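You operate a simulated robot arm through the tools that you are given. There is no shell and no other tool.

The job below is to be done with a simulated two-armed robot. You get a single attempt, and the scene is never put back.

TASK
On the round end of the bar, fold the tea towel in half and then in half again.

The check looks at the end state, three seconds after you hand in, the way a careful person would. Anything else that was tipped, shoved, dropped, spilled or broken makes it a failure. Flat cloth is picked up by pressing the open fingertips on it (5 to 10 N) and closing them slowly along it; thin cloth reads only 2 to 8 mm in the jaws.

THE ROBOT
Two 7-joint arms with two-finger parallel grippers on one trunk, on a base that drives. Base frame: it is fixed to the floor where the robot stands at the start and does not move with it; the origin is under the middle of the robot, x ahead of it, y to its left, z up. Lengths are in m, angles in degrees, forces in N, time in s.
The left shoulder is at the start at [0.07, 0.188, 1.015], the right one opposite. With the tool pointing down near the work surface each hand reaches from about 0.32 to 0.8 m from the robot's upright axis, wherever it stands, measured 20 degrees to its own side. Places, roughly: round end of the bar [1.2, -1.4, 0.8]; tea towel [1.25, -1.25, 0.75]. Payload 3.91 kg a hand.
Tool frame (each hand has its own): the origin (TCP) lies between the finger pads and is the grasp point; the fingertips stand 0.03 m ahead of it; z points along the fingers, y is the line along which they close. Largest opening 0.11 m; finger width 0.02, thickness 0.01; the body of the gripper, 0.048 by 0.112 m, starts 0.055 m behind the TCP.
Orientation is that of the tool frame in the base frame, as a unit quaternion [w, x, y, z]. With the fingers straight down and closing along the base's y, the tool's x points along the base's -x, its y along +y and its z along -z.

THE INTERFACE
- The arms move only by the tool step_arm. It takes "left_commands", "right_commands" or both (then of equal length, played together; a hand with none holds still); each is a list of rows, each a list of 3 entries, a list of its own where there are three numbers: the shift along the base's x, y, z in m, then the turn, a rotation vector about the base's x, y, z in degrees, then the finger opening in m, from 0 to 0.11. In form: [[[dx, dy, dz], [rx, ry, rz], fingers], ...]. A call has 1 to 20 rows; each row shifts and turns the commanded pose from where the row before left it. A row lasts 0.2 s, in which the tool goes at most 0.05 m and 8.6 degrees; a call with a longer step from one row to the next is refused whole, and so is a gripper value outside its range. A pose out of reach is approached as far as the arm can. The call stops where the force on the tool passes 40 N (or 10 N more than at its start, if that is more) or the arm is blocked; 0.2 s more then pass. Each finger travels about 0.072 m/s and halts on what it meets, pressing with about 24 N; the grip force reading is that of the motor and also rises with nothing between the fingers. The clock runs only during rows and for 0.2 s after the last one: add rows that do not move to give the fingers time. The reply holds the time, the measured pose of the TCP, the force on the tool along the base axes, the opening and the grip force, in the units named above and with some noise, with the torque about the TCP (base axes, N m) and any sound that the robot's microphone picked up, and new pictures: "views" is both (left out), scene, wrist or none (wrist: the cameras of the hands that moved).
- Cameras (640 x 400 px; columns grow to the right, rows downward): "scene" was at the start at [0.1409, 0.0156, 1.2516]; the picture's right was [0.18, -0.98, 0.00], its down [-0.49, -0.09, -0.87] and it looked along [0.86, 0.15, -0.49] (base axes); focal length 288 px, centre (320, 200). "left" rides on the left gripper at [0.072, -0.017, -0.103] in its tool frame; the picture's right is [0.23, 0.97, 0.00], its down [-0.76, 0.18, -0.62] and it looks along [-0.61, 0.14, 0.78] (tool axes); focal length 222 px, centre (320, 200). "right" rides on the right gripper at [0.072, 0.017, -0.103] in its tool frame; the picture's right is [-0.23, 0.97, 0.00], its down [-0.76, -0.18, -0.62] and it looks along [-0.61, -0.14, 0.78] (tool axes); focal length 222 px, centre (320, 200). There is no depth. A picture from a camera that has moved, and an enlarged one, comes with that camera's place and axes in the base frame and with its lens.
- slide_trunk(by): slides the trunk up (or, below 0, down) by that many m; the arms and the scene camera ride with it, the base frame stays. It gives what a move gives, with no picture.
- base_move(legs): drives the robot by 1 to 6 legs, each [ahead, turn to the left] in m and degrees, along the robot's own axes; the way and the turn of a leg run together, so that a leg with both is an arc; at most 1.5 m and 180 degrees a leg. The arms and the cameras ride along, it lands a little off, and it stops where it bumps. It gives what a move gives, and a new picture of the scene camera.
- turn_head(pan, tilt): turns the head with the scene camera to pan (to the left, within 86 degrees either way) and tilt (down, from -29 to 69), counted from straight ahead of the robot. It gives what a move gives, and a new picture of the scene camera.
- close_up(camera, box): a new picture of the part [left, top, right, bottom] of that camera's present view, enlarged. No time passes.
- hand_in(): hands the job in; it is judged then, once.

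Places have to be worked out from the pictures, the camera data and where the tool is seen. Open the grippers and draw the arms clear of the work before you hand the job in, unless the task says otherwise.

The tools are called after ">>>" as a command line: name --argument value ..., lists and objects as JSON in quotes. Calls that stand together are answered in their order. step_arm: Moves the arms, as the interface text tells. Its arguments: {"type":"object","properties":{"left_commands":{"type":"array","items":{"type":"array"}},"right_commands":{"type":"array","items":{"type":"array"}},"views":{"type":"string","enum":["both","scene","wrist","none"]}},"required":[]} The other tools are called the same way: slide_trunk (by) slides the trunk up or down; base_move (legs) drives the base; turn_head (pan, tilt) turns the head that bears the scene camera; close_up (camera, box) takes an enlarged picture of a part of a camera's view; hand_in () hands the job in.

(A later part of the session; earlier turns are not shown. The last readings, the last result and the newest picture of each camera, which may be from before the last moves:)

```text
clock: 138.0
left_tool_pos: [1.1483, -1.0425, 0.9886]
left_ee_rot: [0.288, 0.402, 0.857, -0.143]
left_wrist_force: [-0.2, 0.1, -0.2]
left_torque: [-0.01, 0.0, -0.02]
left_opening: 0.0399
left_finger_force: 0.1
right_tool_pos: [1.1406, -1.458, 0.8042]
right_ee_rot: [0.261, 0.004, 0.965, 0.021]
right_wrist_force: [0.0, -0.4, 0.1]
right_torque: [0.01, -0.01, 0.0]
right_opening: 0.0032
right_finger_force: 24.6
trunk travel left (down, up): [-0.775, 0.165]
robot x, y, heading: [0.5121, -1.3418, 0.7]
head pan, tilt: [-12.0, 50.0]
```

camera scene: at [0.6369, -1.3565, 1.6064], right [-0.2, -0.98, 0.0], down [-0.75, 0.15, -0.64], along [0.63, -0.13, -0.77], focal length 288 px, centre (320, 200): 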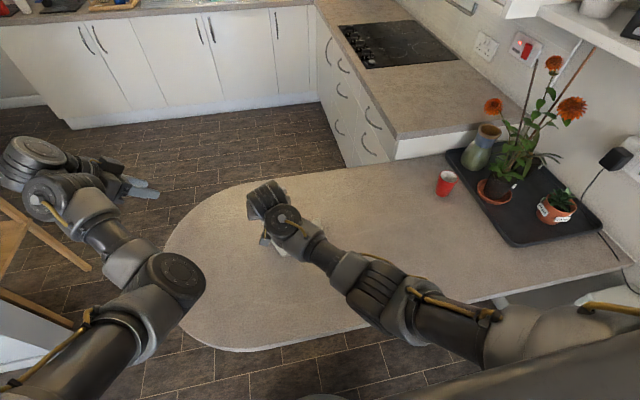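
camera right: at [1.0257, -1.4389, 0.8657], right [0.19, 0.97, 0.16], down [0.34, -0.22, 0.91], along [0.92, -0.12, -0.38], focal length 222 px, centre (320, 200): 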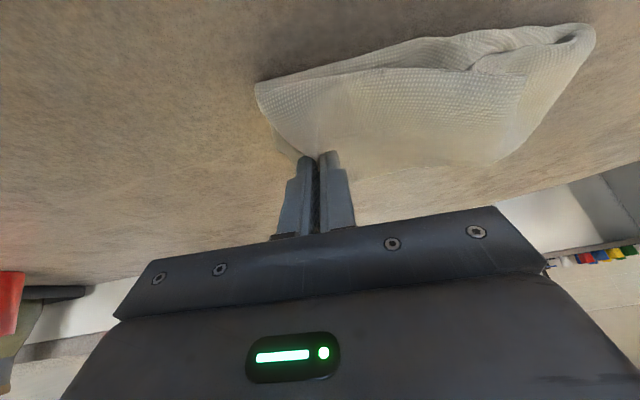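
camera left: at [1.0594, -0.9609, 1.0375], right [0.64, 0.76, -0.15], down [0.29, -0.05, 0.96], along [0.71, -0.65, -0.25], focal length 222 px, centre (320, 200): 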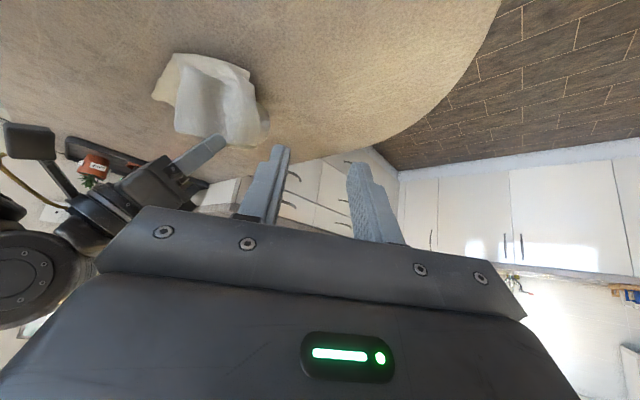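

No contact yet at z 0.804; I go down a couple more millimetres in small steps.

>>> step_arm --right_commands '[[[0, 0, -0.001], [0, 0, 0], 0.0], [[0, 0, -0.001], [0, 0, 0], 0.0], [[0, 0, -0.0005], [0, 0, 0], 0.0], [[0, 0, 0], [0, 0, 0], 0.0]]' --views "wrist"

```text
clock: 139.0
left_tool_pos: [1.1473, -1.0424, 0.9895]
left_ee_rot: [0.288, 0.402, 0.857, -0.144]
left_wrist_force: [-0.5, 1.3, 0.3]
left_torque: [0.0, -0.01, 0.05]
left_opening: 0.0401
left_finger_force: 0.1
right_tool_pos: [1.1402, -1.4579, 0.8015]
right_ee_rot: [0.261, 0.005, 0.965, 0.022]
right_wrist_force: [-0.3, 0.2, -0.2]
right_torque: [0.01, -0.03, -0.02]
right_opening: 0.0032
right_finger_force: 23.7
trunk travel left (down, up): [-0.775, 0.165]
robot x, y, heading: [0.5142, -1.3383, 0.5]
head pan, tilt: [-12.0, 50.0]
camera right: at [1.0255, -1.4445, 0.8558], right [0.19, 0.97, 0.16], down [0.34, -0.22, 0.91], along [0.92, -0.12, -0.38], focal length 222 px, centre (320, 200)
```

right: 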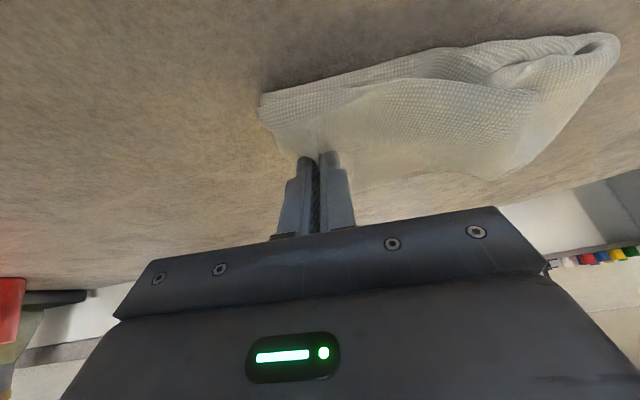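

Still free. A few more small steps until light contact.

>>> step_arm --right_commands '[[[0, 0, -0.001], [0, 0, 0], 0.0], [[0, 0, -0.001], [0, 0, 0], 0.0], [[0, 0, -0.0005], [0, 0, 0], 0.0], [[0, 0, 0], [0, 0, 0], 0.0]]' --views "none"

```text
clock: 140.0
left_tool_pos: [1.1469, -1.0434, 0.9898]
left_ee_rot: [0.288, 0.403, 0.857, -0.143]
left_wrist_force: [1.0, -0.3, -0.4]
left_torque: [0.02, -0.02, -0.03]
left_opening: 0.0401
left_finger_force: 0.1
right_tool_pos: [1.1402, -1.4592, 0.8006]
right_ee_rot: [0.261, 0.004, 0.965, 0.021]
right_wrist_force: [0.7, -0.6, 5.7]
right_torque: [-0.03, -0.09, -0.02]
right_opening: 0.0032
right_finger_force: 23.8
trunk travel left (down, up): [-0.775, 0.165]
robot x, y, heading: [0.512, -1.3416, 0.5]
head pan, tilt: [-12.0, 50.0]
```

Contact at ~6 N. Now I open slowly while shifting the hand right at the same rate, so the inner finger stays put and the outer one spreads the gathered end outward.

>>> step_arm --right_commands '[[[0, -0.0005, 0.0003], [0, 0, 0], 0.005], [[0, -0.0012, 0], [0, 0, 0], 0.0075], [[0, -0.0012, 0], [0, 0, 0], 0.01], [[0, -0.0012, 0], [0, 0, 0], 0.0125], [[0, -0.0012, 0], [0, 0, 0], 0.015], [[0, -0.0012, 0], [0, 0, 0], 0.0175], [[0, -0.0012, 0], [0, 0, 0], 0.02], [[0, -0.0012, 0], [0, 0, 0], 0.0225], [[0, -0.0012, 0], [0, 0, 0], 0.025], [[0, -0.0012, 0], [0, 0, 0], 0.0275], [[0, -0.0012, 0], [0, 0, 0], 0.03], [[0, 0, 0], [0, 0, 0], 0.03]]' --views "wrist"

>>> close_up --camera "right" --box '[180, 20, 640, 240]'

```text
clock: 142.6
left_tool_pos: [1.1473, -1.0423, 0.9904]
left_ee_rot: [0.289, 0.402, 0.857, -0.144]
left_wrist_force: [0.7, 0.3, -0.5]
left_torque: [0.02, 0.0, 0.02]
left_opening: 0.0402
left_finger_force: 0.1
right_tool_pos: [1.1404, -1.4712, 0.8003]
right_ee_rot: [0.262, 0.004, 0.965, 0.022]
right_wrist_force: [0.7, 0.7, 3.4]
right_torque: [0.13, -0.06, 0.02]
right_opening: 0.0305
right_finger_force: 0.8
trunk travel left (down, up): [-0.775, 0.165]
robot x, y, heading: [0.5094, -1.3378, 0.6]
head pan, tilt: [-12.0, 50.0]
camera right: at [1.0252, -1.4566, 0.8537], right [0.19, 0.97, 0.16], down [0.34, -0.22, 0.91], along [0.92, -0.12, -0.37], focal length 222 px, centre (320, 200)
```

right: 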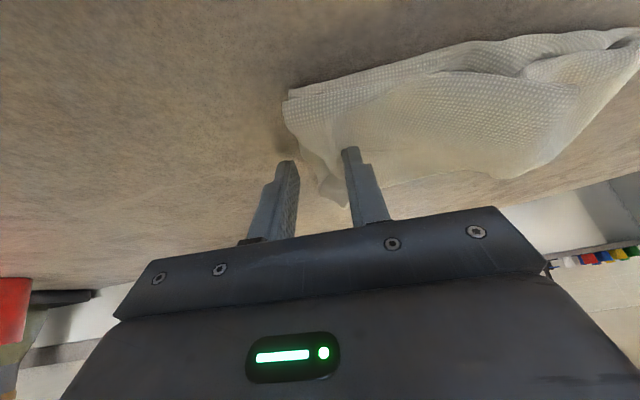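

```text
1.39 times, centred on (410, 130) of right
camera zoom: at [1.0252, -1.4566, 0.8537], right [0.19, 0.97, 0.16], down [0.34, -0.22, 0.91], along [0.92, -0.12, -0.37], focal length 309 px, centre (195, 297)
```

zoom: 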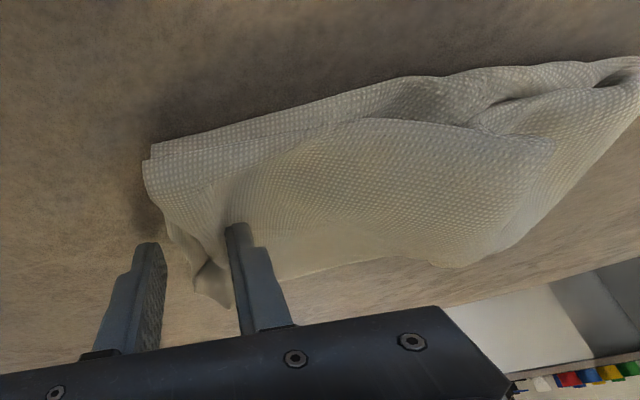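

Released. I lift the right hand straight up and away to the right, and look at the result from above.

>>> step_arm --right_commands '[[[0, -0.003, 0.005], [0, 0, 0], 0.034], [[0, -0.005, 0.015], [0, 0, 0], 0.04], [[0, -0.01, 0.025], [0, 0, 0], 0.04], [[0, -0.03, 0.03], [0, 0, 0], 0.04], [[0, -0.04, 0.02], [0, 0, 0], 0.04], [[0, -0.045, 0.01], [0, 0, 0], 0.04], [[0, -0.045, 0.0], [0, 0, 0], 0.04], [[0, -0.03, 0.0], [0, 0, 0], 0.04]]' --views "none"

>>> turn_head --pan 0 --tilt 48

>>> close_up --camera "scene" --box '[260, 160, 420, 260]'

```text
clock: 144.4
left_tool_pos: [1.1474, -1.0433, 0.9903]
left_ee_rot: [0.288, 0.402, 0.857, -0.143]
left_wrist_force: [-0.3, 0.7, -0.1]
left_torque: [0.01, -0.01, 0.0]
left_opening: 0.0397
left_finger_force: 0.0
right_tool_pos: [1.1415, -1.6806, 0.9043]
right_ee_rot: [0.261, 0.005, 0.965, 0.021]
right_wrist_force: [1.0, -0.2, -0.4]
right_torque: [-0.02, 0.01, -0.01]
right_opening: 0.0401
right_finger_force: 0.0
trunk travel left (down, up): [-0.775, 0.165]
robot x, y, heading: [0.5091, -1.3402, 0.5]
head pan, tilt: [-12.0, 50.0]
```

```text
clock: 145.1
left_tool_pos: [1.1483, -1.0431, 0.9898]
left_ee_rot: [0.289, 0.402, 0.857, -0.144]
left_wrist_force: [0.6, -0.6, -0.2]
left_torque: [-0.01, 0.01, 0.0]
left_opening: 0.0399
left_finger_force: 0.1
right_tool_pos: [1.1407, -1.68, 0.9056]
right_ee_rot: [0.261, 0.004, 0.965, 0.022]
right_wrist_force: [0.1, 0.1, 0.0]
right_torque: [-0.01, 0.03, 0.03]
right_opening: 0.0399
right_finger_force: 0.1
trunk travel left (down, up): [-0.775, 0.165]
robot x, y, heading: [0.5074, -1.34, 0.6]
head pan, tilt: [0.0, 48.0]
camera scene: at [0.6401, -1.3401, 1.4741], right [0.01, -1.0, 0.0], down [-0.74, -0.01, -0.67], along [0.67, 0.01, -0.74], focal length 288 px, centre (320, 200)
```

scene: 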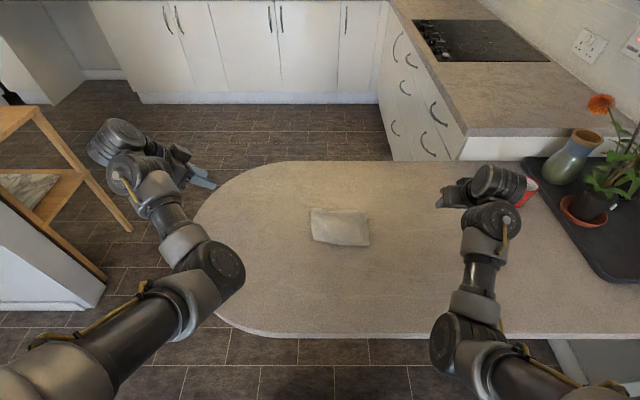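

```text
4.00 times, centred on (340, 210) of scene
camera zoom: at [0.6401, -1.3401, 1.4741], right [0.01, -1.0, 0.0], down [-0.74, -0.01, -0.67], along [0.67, 0.01, -0.74], focal length 1153 px, centre (240, 160)
```

zoom: 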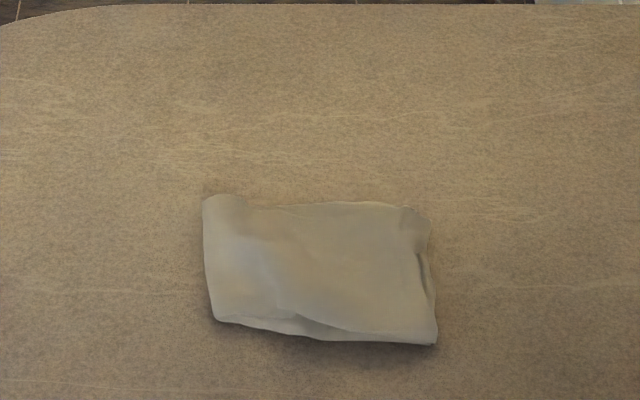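

The towel is now a neat packet of about 0.12 × 0.17 m at roughly [1.16, -1.39]. I look at it from the left wrist camera to see how flat it lies.

>>> close_up --camera "left" --box '[80, 10, 280, 135]'

>>> close_up --camera "scene" --box '[300, 195, 380, 255]'

```text
3.20 times, centred on (180, 72) of left
camera zoom: at [1.0594, -0.9608, 1.0274], right [0.64, 0.76, -0.15], down [0.29, -0.05, 0.96], along [0.72, -0.65, -0.25], focal length 711 px, centre (768, 608)
```

zoom: 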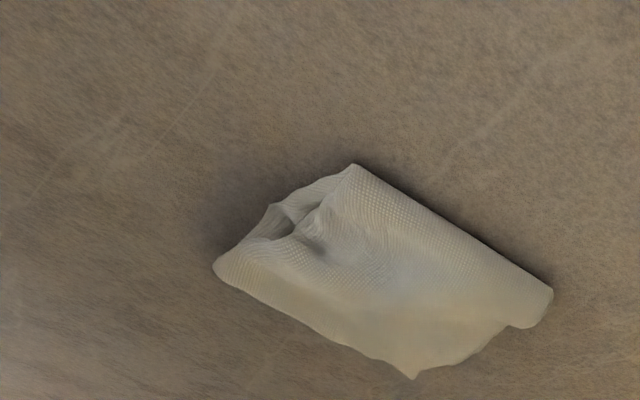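

```text
6.67 times, centred on (340, 225) of scene
camera zoom: at [0.6401, -1.3401, 1.4741], right [0.01, -1.0, 0.0], down [-0.74, -0.01, -0.67], along [0.67, 0.01, -0.74], focal length 1922 px, centre (187, 33)
```

zoom: 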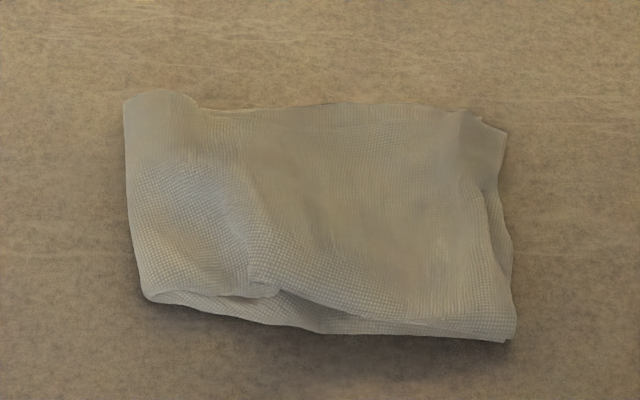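

The packet is right but a little puffy near the crease. I lower the trunk slightly for reach, close the right fingers, and pat it flat from the right end toward the crease with light presses.

>>> slide_trunk --by -0.03

>>> step_arm --right_commands '[[[0.001, 0.04, 0.0], [0, 0, 0], 0.02], [[0.001, 0.04, 0.0], [0, 0, 0], 0.01], [[0.001, 0.04, 0.0], [0, 0, 0], 0.0], [[0, 0.04, 0.0], [0, 0, 0], 0.0], [[0, 0.04, 0.0], [0, 0, 0], 0.0], [[0, 0.035, -0.02], [0, 0, 0], 0.0], [[0, 0, 0], [0, 0, 0], 0.0]]' --views "scene"

```text
clock: 145.9
left_tool_pos: [1.1483, -1.0426, 0.9606]
left_ee_rot: [0.289, 0.402, 0.857, -0.144]
left_wrist_force: [0.2, 0.1, 1.0]
left_torque: [0.0, 0.02, -0.01]
left_opening: 0.0401
left_finger_force: 0.1
right_tool_pos: [1.1415, -1.6787, 0.8745]
right_ee_rot: [0.261, 0.004, 0.965, 0.022]
right_wrist_force: [0.2, 0.2, 0.0]
right_torque: [-0.02, 0.0, 0.01]
right_opening: 0.0399
right_finger_force: 0.1
trunk travel left (down, up): [-0.745, 0.195]
robot x, y, heading: [0.507, -1.3421, 0.4]
head pan, tilt: [0.0, 48.0]
```

```text
clock: 147.5
left_tool_pos: [1.148, -1.0429, 0.96]
left_ee_rot: [0.289, 0.402, 0.857, -0.144]
left_wrist_force: [0.6, -0.8, 0.4]
left_torque: [0.02, -0.01, 0.01]
left_opening: 0.0402
left_finger_force: 0.0
right_tool_pos: [1.1459, -1.4443, 0.8575]
right_ee_rot: [0.261, 0.005, 0.965, 0.021]
right_wrist_force: [-0.1, -0.1, -0.6]
right_torque: [0.0, -0.02, 0.01]
right_opening: 0.0
right_finger_force: 24.6
trunk travel left (down, up): [-0.745, 0.195]
robot x, y, heading: [0.5064, -1.3396, 1.0]
head pan, tilt: [0.0, 48.0]
camera scene: at [0.6399, -1.3407, 1.4441], right [0.01, -1.0, 0.0], down [-0.74, -0.01, -0.67], along [0.67, 0.01, -0.74], focal length 288 px, centre (320, 200)
```

scene: 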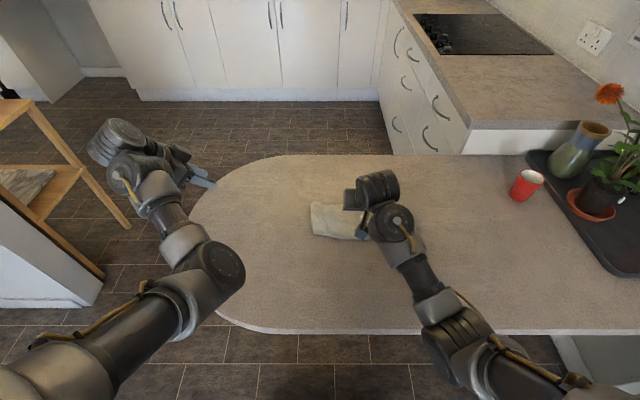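

I press at the right part, then step left in two more presses toward the crease, going down to z≈0.802 each time.

>>> step_arm --right_commands '[[[0, 0, -0.025], [0, 0, 0], 0.0], [[0, 0, -0.02], [0, 0, 0], 0.0], [[0, 0, -0.009], [0, 0, 0], 0.0], [[0, 0, -0.001], [0, 0, 0], 0.0], [[0, 0, 0], [0, 0, 0], 0.0], [[0, 0, 0.025], [0, 0, 0], 0.0], [[0, 0.035, 0.005], [0, 0, 0], 0.0], [[0, 0, -0.02], [0, 0, 0], 0.0], [[0, 0, -0.01], [0, 0, 0], 0.0], [[0, 0, 0], [0, 0, 0], 0.0], [[0, 0, 0.025], [0, 0, 0], 0.0], [[0, 0.035, 0.005], [0, 0, 0], 0.0], [[0, 0, -0.02], [0, 0, 0], 0.0], [[0, 0, -0.01], [0, 0, 0], 0.0], [[0, 0, 0], [0, 0, 0], 0.0]]' --views "wrist"

```text
clock: 150.7
left_tool_pos: [1.1492, -1.0435, 0.9604]
left_ee_rot: [0.288, 0.402, 0.857, -0.144]
left_wrist_force: [-0.7, -1.1, 0.0]
left_torque: [-0.07, -0.02, -0.03]
left_opening: 0.0399
left_finger_force: 0.1
right_tool_pos: [1.1442, -1.3761, 0.8018]
right_ee_rot: [0.262, 0.006, 0.965, 0.021]
right_wrist_force: [-2.1, -0.2, 8.9]
right_torque: [0.05, -0.02, -0.02]
right_opening: 0.0
right_finger_force: 23.7
trunk travel left (down, up): [-0.745, 0.195]
robot x, y, heading: [0.5077, -1.3438, 0.7]
head pan, tilt: [0.0, 48.0]
camera right: at [1.0303, -1.3613, 0.8548], right [0.19, 0.97, 0.16], down [0.34, -0.22, 0.91], along [0.92, -0.12, -0.37], focal length 222 px, centre (320, 200)
```

right: 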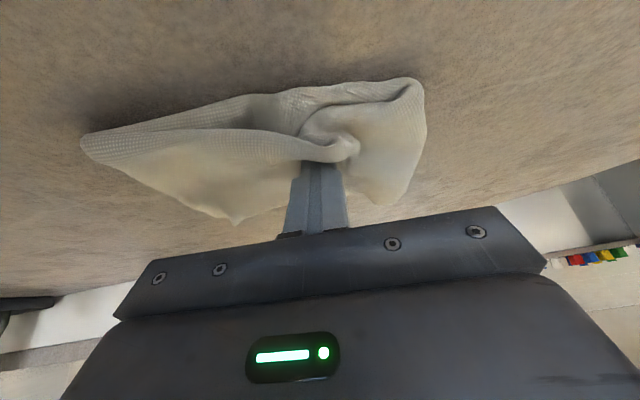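

The press reads 9 N and flattens under the fingers. I lift and check the overall shape before patting any more.

>>> step_arm --right_commands '[[[0, 0, 0.02], [0, 0, 0], 0.0], [[0, -0.01, 0.03], [0, 0, 0], 0.0], [[0, -0.04, 0.02], [0, 0, 0], 0.0], [[0, -0.045, 0.0], [0, 0, 0], 0.0], [[0, -0.045, 0.0], [0, 0, 0], 0.0], [[0, -0.045, 0.0], [0, 0, 0], 0.0], [[0, -0.045, 0.0], [0, 0, 0], 0.0]]' --views "none"

>>> close_up --camera "scene" --box '[290, 185, 390, 255]'

>>> close_up --camera "left" --box '[80, 10, 280, 135]'

```text
clock: 152.3
left_tool_pos: [1.1476, -1.0431, 0.9585]
left_ee_rot: [0.288, 0.402, 0.857, -0.143]
left_wrist_force: [0.4, 0.0, -0.5]
left_torque: [0.01, -0.03, 0.01]
left_opening: 0.0399
left_finger_force: 0.0
right_tool_pos: [1.1427, -1.6078, 0.8709]
right_ee_rot: [0.26, 0.004, 0.965, 0.022]
right_wrist_force: [0.5, 0.6, -0.1]
right_torque: [0.0, 0.01, 0.0]
right_opening: 0.0002
right_finger_force: 24.4
trunk travel left (down, up): [-0.745, 0.195]
robot x, y, heading: [0.5101, -1.3451, 0.8]
head pan, tilt: [0.0, 48.0]
```

```text
5.71 times, centred on (340, 220) of scene
camera zoom: at [0.6402, -1.3409, 1.4441], right [0.01, -1.0, 0.0], down [-0.74, -0.01, -0.67], along [0.67, 0.01, -0.74], focal length 1648 px, centre (206, 86)
```

zoom: 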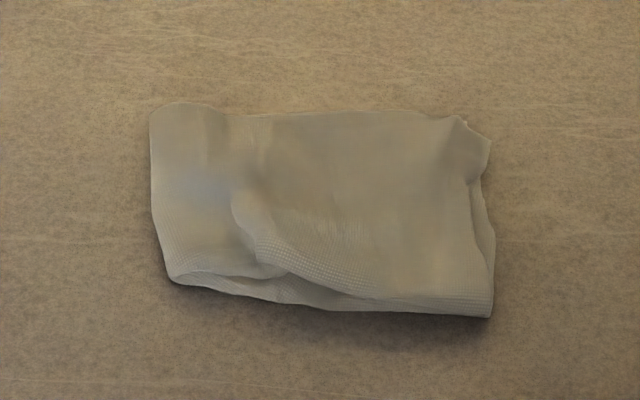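

```text
3.20 times, centred on (180, 72) of left
camera zoom: at [1.0596, -0.9613, 0.9976], right [0.64, 0.76, -0.15], down [0.29, -0.05, 0.96], along [0.72, -0.65, -0.25], focal length 711 px, centre (768, 608)
```

zoom: 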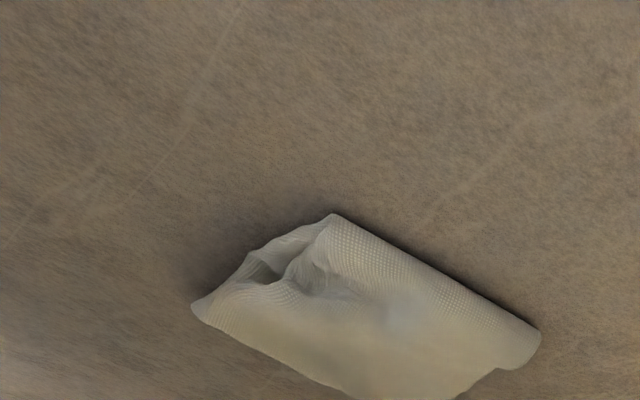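

A slack pleat remains near the crease because the packet is ~1.4 cm short. I'll hold the right end down with the right hand and, with the left hand, gently draw the crease to the left. First I bring the left hand's yaw back and move it over the crease.

>>> step_arm --left_commands '[[[0, -0.02, 0], [0, 0, 8.5], 0.02], [[0, -0.03, 0], [0, 0, 8.5], 0.01], [[0, -0.03, 0], [0, 0, 8.5], 0.0], [[0.001, -0.03, 0], [0, 0, 8.5], 0.0], [[0.001, -0.03, 0], [0, 0, 8.5], 0.0], [[0.002, -0.03, 0], [0, 0, 8.5], 0.0], [[0.002, -0.03, -0.01], [0, 0, 0], 0.0], [[0.002, -0.03, -0.02], [0, 0, 0], 0.0], [[0, -0.03, -0.02], [0, 0, 0], 0.0], [[0, 0, 0], [0, 0, 0], 0.0]]' --right_commands '[[[0.001, 0.03, 0], [0, 0, 0], 0.0], [[0.001, 0.03, 0], [0, 0, 0], 0.0], [[0.002, 0.03, 0], [0, 0, 0], 0.0], [[0.002, 0.03, 0], [0, 0, 0], 0.0], [[0.0, 0.016, -0.01], [0, 0, 0], 0.0], [[0, 0, -0.02], [0, 0, 0], 0.0], [[0, 0, -0.02], [0, 0, 0], 0.0], [[0, 0, 0], [0, 0, 0], 0.0], [[0, 0, 0], [0, 0, 0], 0.0], [[0, 0, 0], [0, 0, 0], 0.0]]'

```text
clock: 154.5
left_tool_pos: [1.1573, -1.3017, 0.9116]
left_ee_rot: [0.323, -0.007, 0.946, -0.006]
left_wrist_force: [0.7, 0.0, 0.3]
left_torque: [-0.01, 0.02, -0.04]
left_opening: 0.0
left_finger_force: 23.8
right_tool_pos: [1.1502, -1.4678, 0.8199]
right_ee_rot: [0.261, 0.005, 0.965, 0.021]
right_wrist_force: [-0.5, -0.3, -0.1]
right_torque: [-0.01, -0.04, 0.01]
right_opening: 0.0
right_finger_force: 23.7
trunk travel left (down, up): [-0.745, 0.195]
robot x, y, heading: [0.5077, -1.3421, 0.8]
head pan, tilt: [0.0, 48.0]
camera scene: at [0.6399, -1.3394, 1.4441], right [0.01, -1.0, 0.0], down [-0.74, -0.01, -0.67], along [0.67, 0.01, -0.74], focal length 288 px, centre (320, 200)
camera right: at [1.035, -1.4549, 0.8744], right [0.19, 0.97, 0.16], down [0.34, -0.22, 0.91], along [0.92, -0.12, -0.38], focal length 222 px, centre (320, 200)
camera left: at [1.0369, -1.3189, 0.9494], right [-0.19, 0.97, -0.15], down [0.22, 0.19, 0.96], along [0.96, 0.15, -0.25], focal length 222 px, centre (320, 200)
```

scene: 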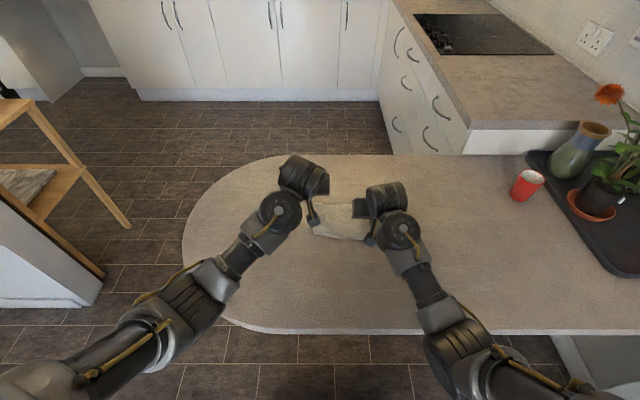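
right: 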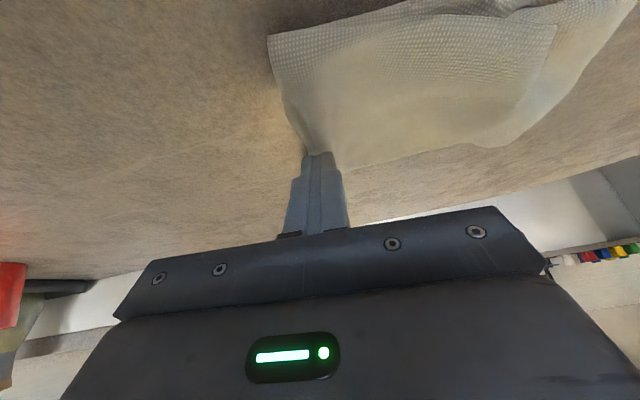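
left: 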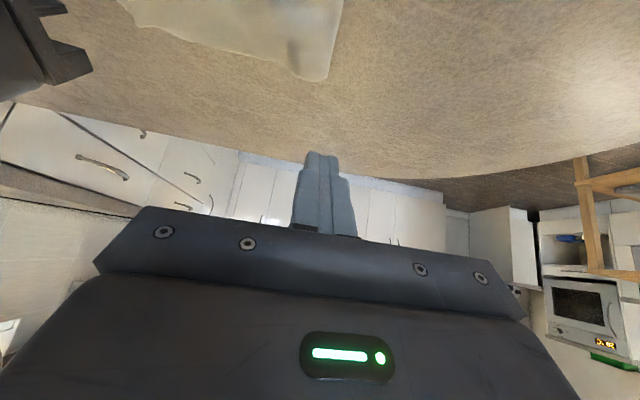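

The crease is at y≈-1.304. I press the right hand down on the right end and bring the left tip down about 2 cm inside the crease.

>>> step_arm --left_commands '[[[0, -0.01, -0.025], [0, 0, 0], 0.0], [[0, -0.01, -0.025], [0, 0, 0], 0.0], [[0, 0, -0.02], [0, 0, 0], 0.0], [[0, 0, -0.015], [0, 0, 0], 0.0], [[0, 0, -0.01], [0, 0, 0], 0.0], [[0, 0, 0], [0, 0, 0], 0.0]]' --right_commands '[[[0, 0, -0.01], [0, 0, 0], 0.0], [[0, 0, -0.006], [0, 0, 0], 0.0], [[0, 0, -0.002], [0, 0, 0], 0.0], [[0, 0, 0], [0, 0, 0], 0.0], [[0, 0, 0], [0, 0, 0], 0.0], [[0, 0, 0], [0, 0, 0], 0.0]]' --views "wrist"

```text
clock: 155.9
left_tool_pos: [1.1547, -1.3227, 0.8157]
left_ee_rot: [0.322, -0.006, 0.947, -0.005]
left_wrist_force: [0.5, -0.5, 0.7]
left_torque: [0.03, -0.02, -0.01]
left_opening: 0.0001
left_finger_force: 23.4
right_tool_pos: [1.1496, -1.4679, 0.8023]
right_ee_rot: [0.261, 0.004, 0.965, 0.021]
right_wrist_force: [0.2, -0.7, 0.8]
right_torque: [-0.02, 0.0, -0.03]
right_opening: 0.0
right_finger_force: 24.0
trunk travel left (down, up): [-0.745, 0.195]
robot x, y, heading: [0.5089, -1.3403, 0.8]
head pan, tilt: [0.0, 48.0]
camera right: at [1.0352, -1.4548, 0.8559], right [0.19, 0.97, 0.16], down [0.34, -0.22, 0.91], along [0.92, -0.12, -0.38], focal length 222 px, centre (320, 200)
camera left: at [1.0352, -1.3403, 0.8537], right [-0.19, 0.97, -0.15], down [0.22, 0.19, 0.96], along [0.96, 0.15, -0.25], focal length 222 px, centre (320, 200)
```

right: 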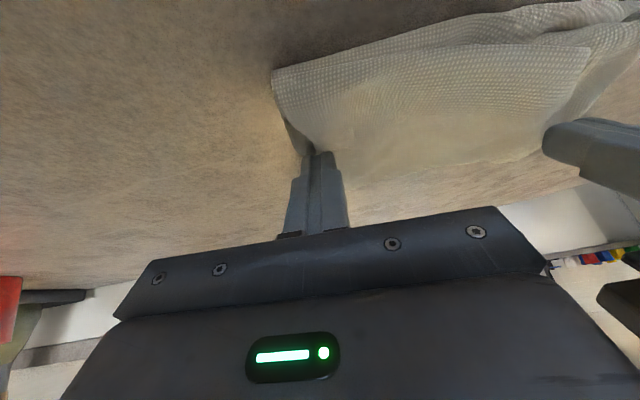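
left: 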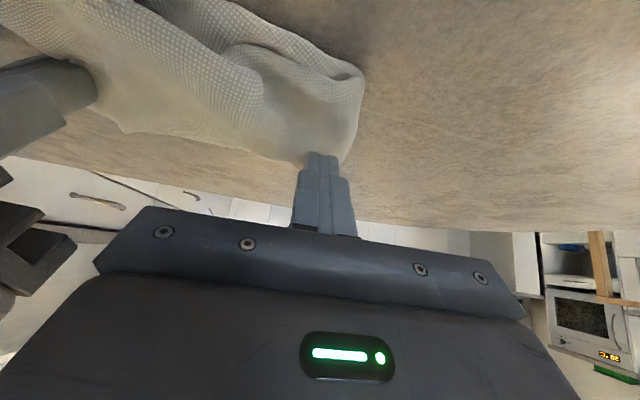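

Right is barely touching. I press both slightly more: right 2.5 mm, left down to its contact.

>>> step_arm --left_commands '[[[0, 0, -0.004], [0, 0, 0], 0.0], [[0, 0, -0.004], [0, 0, 0], 0.0], [[0, 0, -0.002], [0, 0, 0], 0.0], [[0, 0, 0], [0, 0, 0], 0.0]]' --right_commands '[[[0, 0, -0.001], [0, 0, 0], 0.0], [[0, 0, -0.001], [0, 0, 0], 0.0], [[0, 0, -0.0007], [0, 0, 0], 0.0], [[0, 0, 0], [0, 0, 0], 0.0]]' --views "none"

```text
clock: 156.9
left_tool_pos: [1.1554, -1.3226, 0.8039]
left_ee_rot: [0.323, -0.006, 0.946, -0.005]
left_wrist_force: [0.6, 0.5, -0.3]
left_torque: [-0.01, -0.03, 0.02]
left_opening: 0.0
left_finger_force: 23.9
right_tool_pos: [1.1509, -1.4688, 0.8006]
right_ee_rot: [0.263, 0.004, 0.965, 0.022]
right_wrist_force: [-0.9, -0.7, 8.9]
right_torque: [0.03, -0.03, 0.01]
right_opening: 0.0
right_finger_force: 23.7
trunk travel left (down, up): [-0.745, 0.195]
robot x, y, heading: [0.5115, -1.34, 0.8]
head pan, tilt: [0.0, 48.0]
```

Right now holds with ~9 N. I lower the left tip in small steps to about 4 N.

>>> step_arm --left_commands '[[[0, 0, -0.0012], [0, 0, 0], 0.0], [[0, 0, -0.001], [0, 0, 0], 0.0], [[0, 0, 0], [0, 0, 0], 0.0]]' --views "wrist"

```text
clock: 157.7
left_tool_pos: [1.1544, -1.3233, 0.8021]
left_ee_rot: [0.323, -0.007, 0.947, -0.005]
left_wrist_force: [-0.9, -0.3, 0.7]
left_torque: [0.01, 0.03, -0.01]
left_opening: 0.0003
left_finger_force: 24.1
right_tool_pos: [1.1489, -1.4687, 0.8]
right_ee_rot: [0.262, 0.004, 0.965, 0.021]
right_wrist_force: [1.5, -0.9, 11.5]
right_torque: [0.01, -0.17, -0.03]
right_opening: 0.0001
right_finger_force: 23.5
trunk travel left (down, up): [-0.745, 0.195]
robot x, y, heading: [0.5093, -1.3402, 0.8]
head pan, tilt: [0.0, 48.0]
camera left: at [1.0352, -1.3409, 0.8411], right [-0.19, 0.97, -0.15], down [0.22, 0.19, 0.96], along [0.96, 0.15, -0.25], focal length 222 px, centre (320, 200)
```

left: 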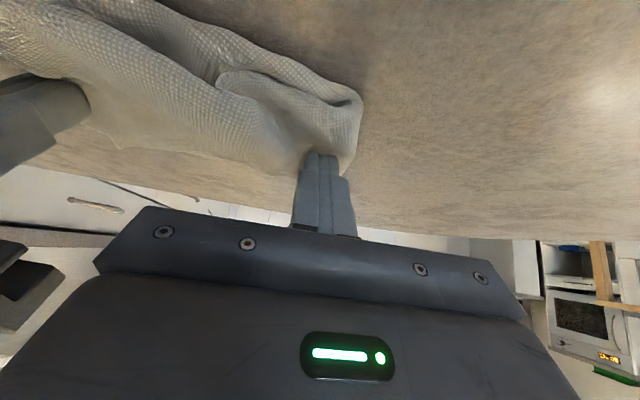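

The left tip has compressed the puffy crease. I press a touch more and draw it left by 1.6 cm slowly.

>>> step_arm --left_commands '[[[0, 0, -0.001], [0, 0, 0], 0.0], [[0, 0, -0.0006], [0, 0, 0], 0.0], [[0, 0.002, 0], [0, 0, 0], 0.0], [[0, 0.003, 0], [0, 0, 0], 0.0], [[0, 0.003, 0], [0, 0, 0], 0.0], [[0, 0.003, 0], [0, 0, 0], 0.0], [[0, 0.003, 0], [0, 0, 0], 0.0], [[0, 0, 0], [0, 0, 0], 0.0]]' --views "both"

```text
clock: 159.5
left_tool_pos: [1.1568, -1.3086, 0.8015]
left_ee_rot: [0.322, -0.007, 0.947, -0.005]
left_wrist_force: [0.0, 0.0, -0.4]
left_torque: [0.01, 0.01, 0.03]
left_opening: 0.0
left_finger_force: 23.9
right_tool_pos: [1.1498, -1.4689, 0.801]
right_ee_rot: [0.262, 0.005, 0.965, 0.021]
right_wrist_force: [2.9, -0.4, 12.8]
right_torque: [0.04, -0.15, -0.03]
right_opening: 0.0
right_finger_force: 24.2
trunk travel left (down, up): [-0.745, 0.195]
robot x, y, heading: [0.5088, -1.3397, 0.5]
head pan, tilt: [0.0, 48.0]
camera scene: at [0.6385, -1.34, 1.4443], right [0.01, -1.0, 0.0], down [-0.74, -0.01, -0.67], along [0.67, 0.01, -0.74], focal length 288 px, centre (320, 200)
camera left: at [1.036, -1.3263, 0.8393], right [-0.19, 0.97, -0.15], down [0.22, 0.19, 0.96], along [0.96, 0.15, -0.25], focal length 222 px, centre (320, 200)
```

scene: 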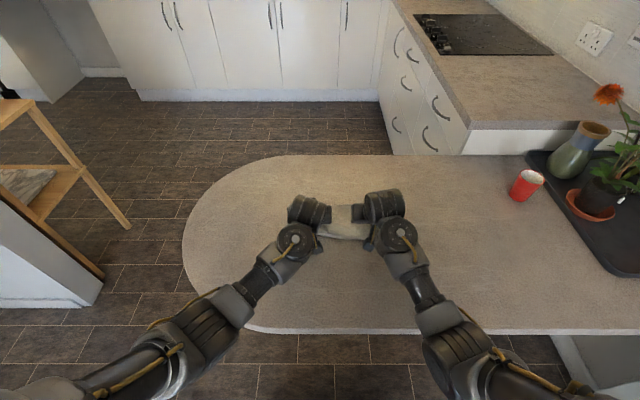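
left: 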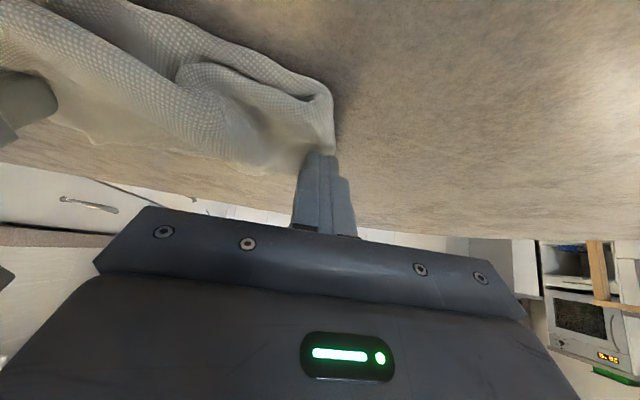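

The left tip slid over without gripping (no normal force). I go back 1.8 cm inside and press until it really bears.

>>> step_arm --left_commands '[[[0, 0, 0.012], [0, 0, 0], 0.0], [[-0.004, -0.018, 0.004], [0, 0, 0], 0.0], [[0, 0, -0.01], [0, 0, 0], 0.0], [[0, 0, -0.006], [0, 0, 0], 0.0], [[0, 0, -0.001], [0, 0, 0], 0.0], [[0, 0, -0.001], [0, 0, 0], 0.0], [[0, 0, 0], [0, 0, 0], 0.0]]' --views "none"

```text
clock: 161.1
left_tool_pos: [1.1524, -1.3276, 0.8]
left_ee_rot: [0.322, -0.007, 0.947, -0.005]
left_wrist_force: [-0.2, 0.0, -0.1]
left_torque: [-0.03, 0.0, 0.0]
left_opening: 0.0003
left_finger_force: 23.8
right_tool_pos: [1.1495, -1.4691, 0.8006]
right_ee_rot: [0.261, 0.004, 0.965, 0.022]
right_wrist_force: [1.7, -0.9, 14.0]
right_torque: [0.01, -0.16, -0.01]
right_opening: 0.0002
right_finger_force: 24.0
trunk travel left (down, up): [-0.745, 0.195]
robot x, y, heading: [0.5101, -1.3418, 0.7]
head pan, tilt: [0.0, 48.0]
```

Still no load at z 0.800; I press in half-millimetre steps.

>>> step_arm --left_commands '[[[0, 0, -0.0007], [0, 0, 0], 0.0], [[0, 0, -0.0007], [0, 0, 0], 0.0], [[0, 0, 0], [0, 0, 0], 0.0]]' --views "none"

```text
clock: 161.9
left_tool_pos: [1.1521, -1.3275, 0.7986]
left_ee_rot: [0.323, -0.006, 0.946, -0.006]
left_wrist_force: [1.6, 0.0, 4.7]
left_torque: [-0.01, -0.05, 0.03]
left_opening: 0.0
left_finger_force: 23.8
right_tool_pos: [1.1484, -1.469, 0.8013]
right_ee_rot: [0.262, 0.004, 0.965, 0.022]
right_wrist_force: [2.7, -0.2, 12.2]
right_torque: [0.06, -0.19, 0.02]
right_opening: 0.0
right_finger_force: 24.1
trunk travel left (down, up): [-0.745, 0.195]
robot x, y, heading: [0.5098, -1.3375, 0.7]
head pan, tilt: [0.0, 48.0]
```

Now 4.7 N on the left. I draw it left 1.4 cm slowly while the right hand holds the other end.

>>> step_arm --left_commands '[[[0, 0.002, 0], [0, 0, 0], 0.0], [[0, 0.002, 0], [0, 0, 0], 0.0], [[0, 0.002, 0], [0, 0, 0], 0.0], [[0, 0.002, 0], [0, 0, 0], 0.0], [[0, 0.002, 0], [0, 0, 0], 0.0], [[0, 0.002, 0], [0, 0, 0], 0.0], [[0, 0.002, 0], [0, 0, 0], 0.0], [[0, 0, 0], [0, 0, 0], 0.0]]' --views "wrist"

>>> close_up --camera "right" --box '[180, 0, 640, 240]'

```text
clock: 163.7
left_tool_pos: [1.1498, -1.3118, 0.7984]
left_ee_rot: [0.323, -0.007, 0.946, -0.005]
left_wrist_force: [-0.3, -2.5, 4.5]
left_torque: [-0.08, -0.07, -0.01]
left_opening: 0.0002
left_finger_force: 24.2
right_tool_pos: [1.1482, -1.4695, 0.8006]
right_ee_rot: [0.261, 0.004, 0.965, 0.022]
right_wrist_force: [0.2, 0.8, 9.9]
right_torque: [0.08, -0.05, 0.01]
right_opening: 0.0
right_finger_force: 24.5
trunk travel left (down, up): [-0.745, 0.195]
robot x, y, heading: [0.5089, -1.3431, 0.7]
head pan, tilt: [0.0, 48.0]
camera left: at [1.0304, -1.331, 0.8364], right [-0.19, 0.97, -0.15], down [0.22, 0.19, 0.96], along [0.96, 0.15, -0.25], focal length 222 px, centre (320, 200)
```

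left: 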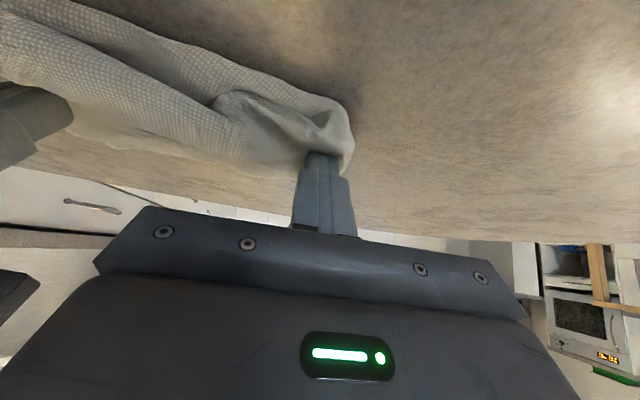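

```text
1.39 times, centred on (410, 120) of right
camera zoom: at [1.0339, -1.455, 0.8543], right [0.19, 0.97, 0.16], down [0.34, -0.22, 0.91], along [0.92, -0.12, -0.37], focal length 309 px, centre (195, 311)
```

zoom: 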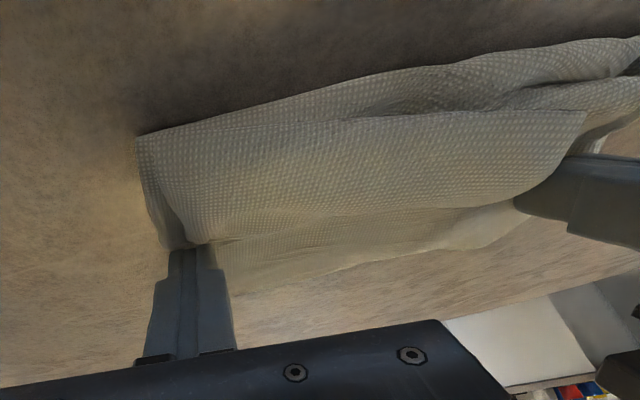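

Friction is dragging the crease left and the layers look straighter. I add 6 mm, then lift both hands and check.

>>> step_arm --left_commands '[[[0, 0.002, 0], [0, 0, 0], 0.0], [[0, 0.002, 0], [0, 0, 0], 0.0], [[0, 0.002, 0], [0, 0, 0], 0.0], [[0, 0, 0.006], [0, 0, 0], 0.0], [[0, 0.01, 0.03], [0, 0, 0], 0.0], [[0, 0.04, 0.02], [0, 0, 0], 0.0], [[0, 0.045, 0.01], [0, 0, 0], 0.0], [[0, 0.045, 0], [0, 0, 0], 0.0], [[0, 0.045, 0], [0, 0, 0], 0.0], [[0, 0.03, 0], [0, 0, 0], 0.0]]' --right_commands '[[[0, 0, 0], [0, 0, 0], 0.0], [[0, 0, 0], [0, 0, 0], 0.0], [[0, 0, 0], [0, 0, 0], 0.0], [[0, 0, 0.006], [0, 0, 0], 0.0], [[0, -0.01, 0.03], [0, 0, 0], 0.0], [[0, -0.04, 0.02], [0, 0, 0], 0.0], [[0, -0.045, 0.01], [0, 0, 0], 0.0], [[0, -0.045, 0], [0, 0, 0], 0.0], [[0, -0.045, 0], [0, 0, 0], 0.0], [[0, -0.03, 0], [0, 0, 0], 0.0]]' --views "scene"

>>> close_up --camera "scene" --box '[290, 185, 390, 255]'

```text
clock: 165.9
left_tool_pos: [1.1527, -1.0921, 0.8646]
left_ee_rot: [0.323, -0.005, 0.946, -0.006]
left_wrist_force: [0.2, 0.8, 0.4]
left_torque: [-0.02, 0.0, 0.01]
left_opening: 0.0001
left_finger_force: 23.9
right_tool_pos: [1.1509, -1.6858, 0.8634]
right_ee_rot: [0.261, 0.004, 0.965, 0.022]
right_wrist_force: [-0.5, -0.1, 0.2]
right_torque: [-0.02, -0.02, -0.01]
right_opening: 0.0004
right_finger_force: 23.7
trunk travel left (down, up): [-0.745, 0.195]
robot x, y, heading: [0.5067, -1.345, 0.7]
head pan, tilt: [0.0, 48.0]
camera scene: at [0.6401, -1.3405, 1.4441], right [0.01, -1.0, 0.0], down [-0.74, -0.01, -0.67], along [0.67, 0.01, -0.74], focal length 288 px, centre (320, 200)
```

scene: 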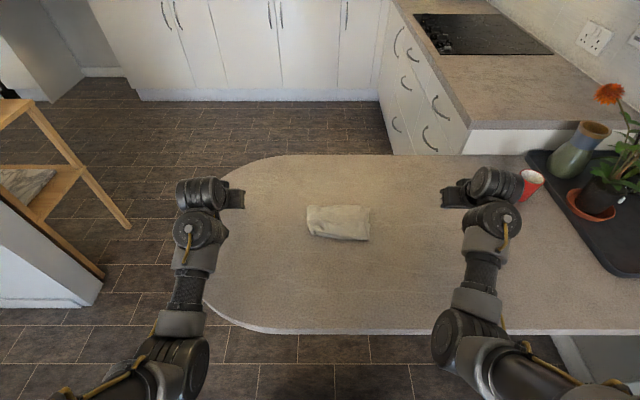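

```text
5.71 times, centred on (340, 220) of scene
camera zoom: at [0.6401, -1.3405, 1.4441], right [0.01, -1.0, 0.0], down [-0.74, -0.01, -0.67], along [0.67, 0.01, -0.74], focal length 1648 px, centre (206, 86)
```

zoom: 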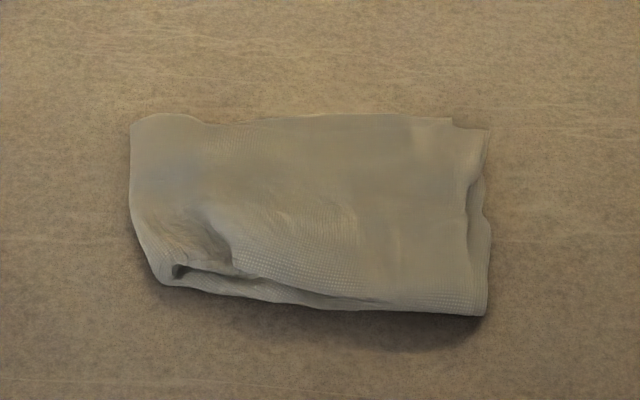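

The far part of the crease is now drawn out, but the near part still lags ~2 cm. I repeat the same on the near side: right hand holding at [1.12, -1.46], left pressing at [1.118, -1.33].

>>> step_arm --left_commands '[[[-0.007, -0.04, 0], [0, 0, 0], 0.0], [[-0.008, -0.04, 0], [0, 0, 0], 0.0], [[-0.008, -0.04, 0], [0, 0, 0], 0.0], [[-0.008, -0.04, 0], [0, 0, 0], 0.0], [[-0.008, -0.04, 0], [0, 0, 0], 0.0], [[-0.006, -0.036, -0.015], [0, 0, 0], 0.0], [[0, 0, -0.02], [0, 0, 0], 0.0], [[0, 0, 0], [0, 0, 0], 0.0]]' --right_commands '[[[-0.007, 0.04, 0], [0, 0, 0], 0.0], [[-0.007, 0.04, 0], [0, 0, 0], 0.0], [[-0.007, 0.04, 0], [0, 0, 0], 0.0], [[-0.007, 0.04, 0], [0, 0, 0], 0.0], [[-0.007, 0.04, 0], [0, 0, 0], 0.0], [[-0.002, 0.022, -0.02], [0, 0, 0], 0.0], [[0, 0, -0.025], [0, 0, 0], 0.0], [[0, 0, 0], [0, 0, 0], 0.0]]' --views "both"

```text
clock: 167.7
left_tool_pos: [1.1071, -1.3265, 0.8273]
left_ee_rot: [0.321, -0.007, 0.947, -0.004]
left_wrist_force: [-0.5, -0.2, 0.0]
left_torque: [0.01, 0.03, 0.01]
left_opening: 0.0
left_finger_force: 23.8
right_tool_pos: [1.1134, -1.4609, 0.8203]
right_ee_rot: [0.261, 0.004, 0.965, 0.022]
right_wrist_force: [0.1, -0.1, 0.5]
right_torque: [0.05, 0.02, 0.01]
right_opening: 0.0
right_finger_force: 24.1
trunk travel left (down, up): [-0.745, 0.195]
robot x, y, heading: [0.5115, -1.3393, 0.5]
head pan, tilt: [0.0, 48.0]
camera scene: at [0.64, -1.3405, 1.4441], right [0.01, -1.0, 0.0], down [-0.74, -0.01, -0.67], along [0.67, 0.01, -0.74], focal length 288 px, centre (320, 200)
camera right: at [0.9987, -1.4473, 0.8744], right [0.19, 0.97, 0.16], down [0.34, -0.22, 0.91], along [0.92, -0.12, -0.38], focal length 222 px, centre (320, 200)
camera left: at [0.9875, -1.3453, 0.8661], right [-0.19, 0.97, -0.15], down [0.22, 0.19, 0.96], along [0.96, 0.15, -0.25], focal length 222 px, centre (320, 200)
```

scene: 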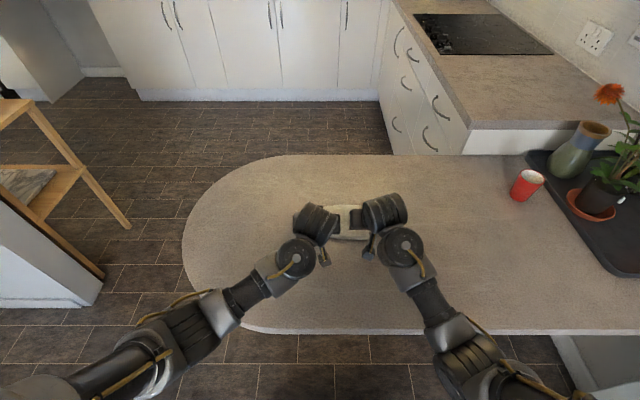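
right: 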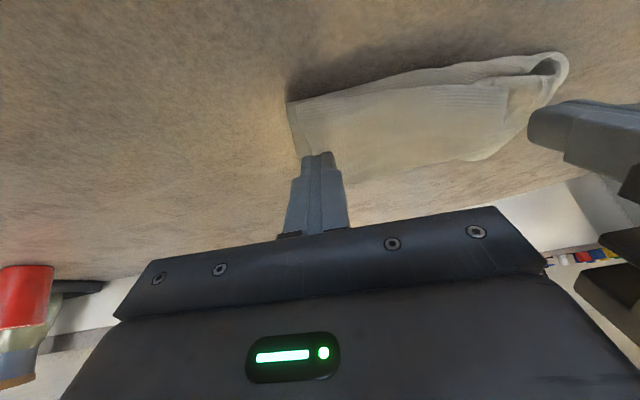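
left: 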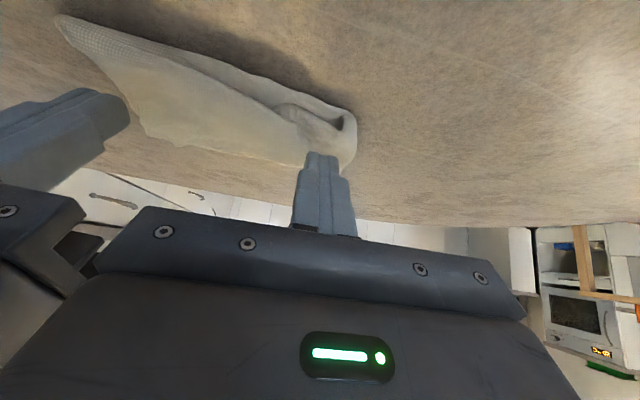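

Both are in position. I lower them to bear: right to ~8 N and left to ~5 N.

>>> step_arm --left_commands '[[[0, 0, -0.012], [0, 0, 0], 0.0], [[0, 0, -0.01], [0, 0, 0], 0.0], [[0, 0, -0.005], [0, 0, 0], 0.0], [[0, 0, -0.0015], [0, 0, 0], 0.0], [[0, 0, 0], [0, 0, 0], 0.0]]' --right_commands '[[[0, 0, -0.012], [0, 0, 0], 0.0], [[0, 0, -0.006], [0, 0, 0], 0.0], [[0, 0, -0.001], [0, 0, 0], 0.0], [[0, 0, -0.0005], [0, 0, 0], 0.0], [[0, 0, 0], [0, 0, 0], 0.0]]' --views "wrist"

```text
clock: 168.9
left_tool_pos: [1.1078, -1.3273, 0.8004]
left_ee_rot: [0.322, -0.006, 0.947, -0.005]
left_wrist_force: [-0.1, -0.5, 1.8]
left_torque: [-0.03, -0.05, 0.0]
left_opening: 0.0001
left_finger_force: 24.1
right_tool_pos: [1.1105, -1.4619, 0.8022]
right_ee_rot: [0.261, 0.004, 0.965, 0.021]
right_wrist_force: [-0.1, 0.2, 5.4]
right_torque: [0.0, -0.02, 0.02]
right_opening: 0.0
right_finger_force: 23.9
trunk travel left (down, up): [-0.745, 0.195]
robot x, y, heading: [0.5099, -1.3403, 0.5]
head pan, tilt: [0.0, 48.0]
camera right: at [0.9981, -1.4473, 0.8551], right [0.19, 0.97, 0.16], down [0.34, -0.22, 0.91], along [0.92, -0.12, -0.37], focal length 222 px, centre (320, 200)
camera left: at [0.9878, -1.3451, 0.8385], right [-0.19, 0.97, -0.15], down [0.22, 0.19, 0.96], along [0.96, 0.15, -0.25], focal length 222 px, centre (320, 200)
```

right: 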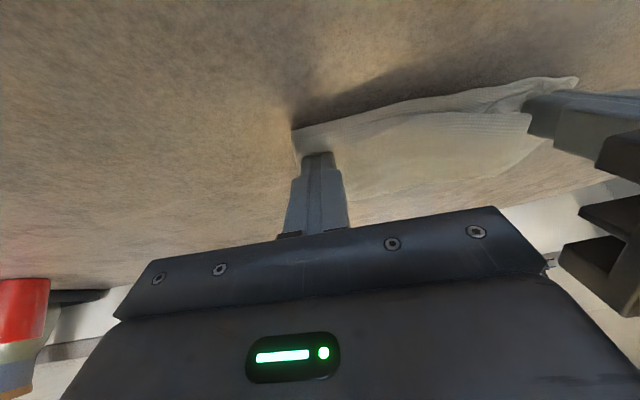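
left: 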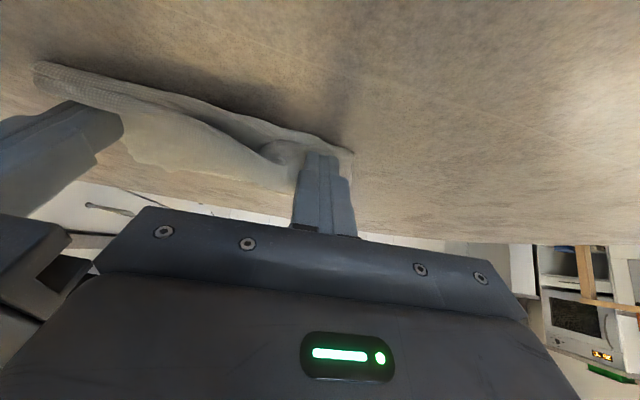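

Good contact points. I press the left a little more (to ~5 N) and draw the near part of the crease left by about 1.8 cm, then check the reading.

>>> step_arm --left_commands '[[[0, 0, -0.0009], [0, 0, 0], 0.0], [[0, 0.002, 0], [0, 0, 0], 0.0], [[0, 0.002, 0], [0, 0, 0], 0.0], [[0, 0.002, 0], [0, 0, 0], 0.0], [[0, 0.002, 0], [0, 0, 0], 0.0], [[0, 0.002, 0], [0, 0, 0], 0.0], [[0, 0.002, 0], [0, 0, 0], 0.0], [[0, 0.002, 0], [0, 0, 0], 0.0], [[0, 0.002, 0], [0, 0, 0], 0.0], [[0, 0.002, 0], [0, 0, 0], 0.0], [[0, 0, 0], [0, 0, 0], 0.0]]' --views "wrist"

```text
clock: 171.3
left_tool_pos: [1.1066, -1.3084, 0.7985]
left_ee_rot: [0.322, -0.007, 0.947, -0.005]
left_wrist_force: [-1.1, -2.0, 3.3]
left_torque: [-0.01, -0.04, -0.02]
left_opening: 0.0
left_finger_force: 23.8
right_tool_pos: [1.1129, -1.4612, 0.8004]
right_ee_rot: [0.261, 0.004, 0.965, 0.021]
right_wrist_force: [-0.4, 1.2, 6.2]
right_torque: [-0.02, -0.04, 0.0]
right_opening: 0.0001
right_finger_force: 24.3
trunk travel left (down, up): [-0.745, 0.195]
robot x, y, heading: [0.5076, -1.342, 0.1]
head pan, tilt: [0.0, 48.0]
camera left: at [0.9868, -1.3272, 0.8371], right [-0.19, 0.97, -0.15], down [0.22, 0.19, 0.96], along [0.96, 0.15, -0.25], focal length 222 px, centre (320, 200)
```

left: 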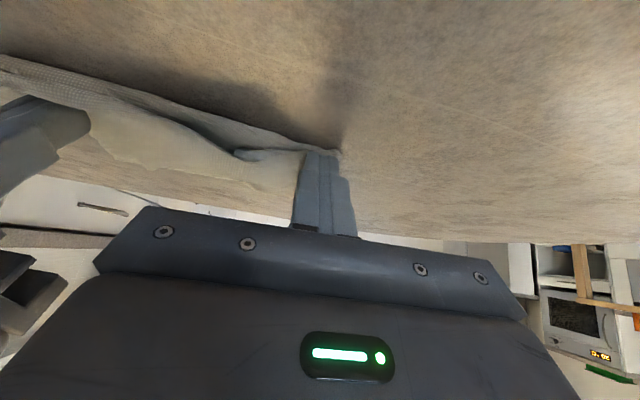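

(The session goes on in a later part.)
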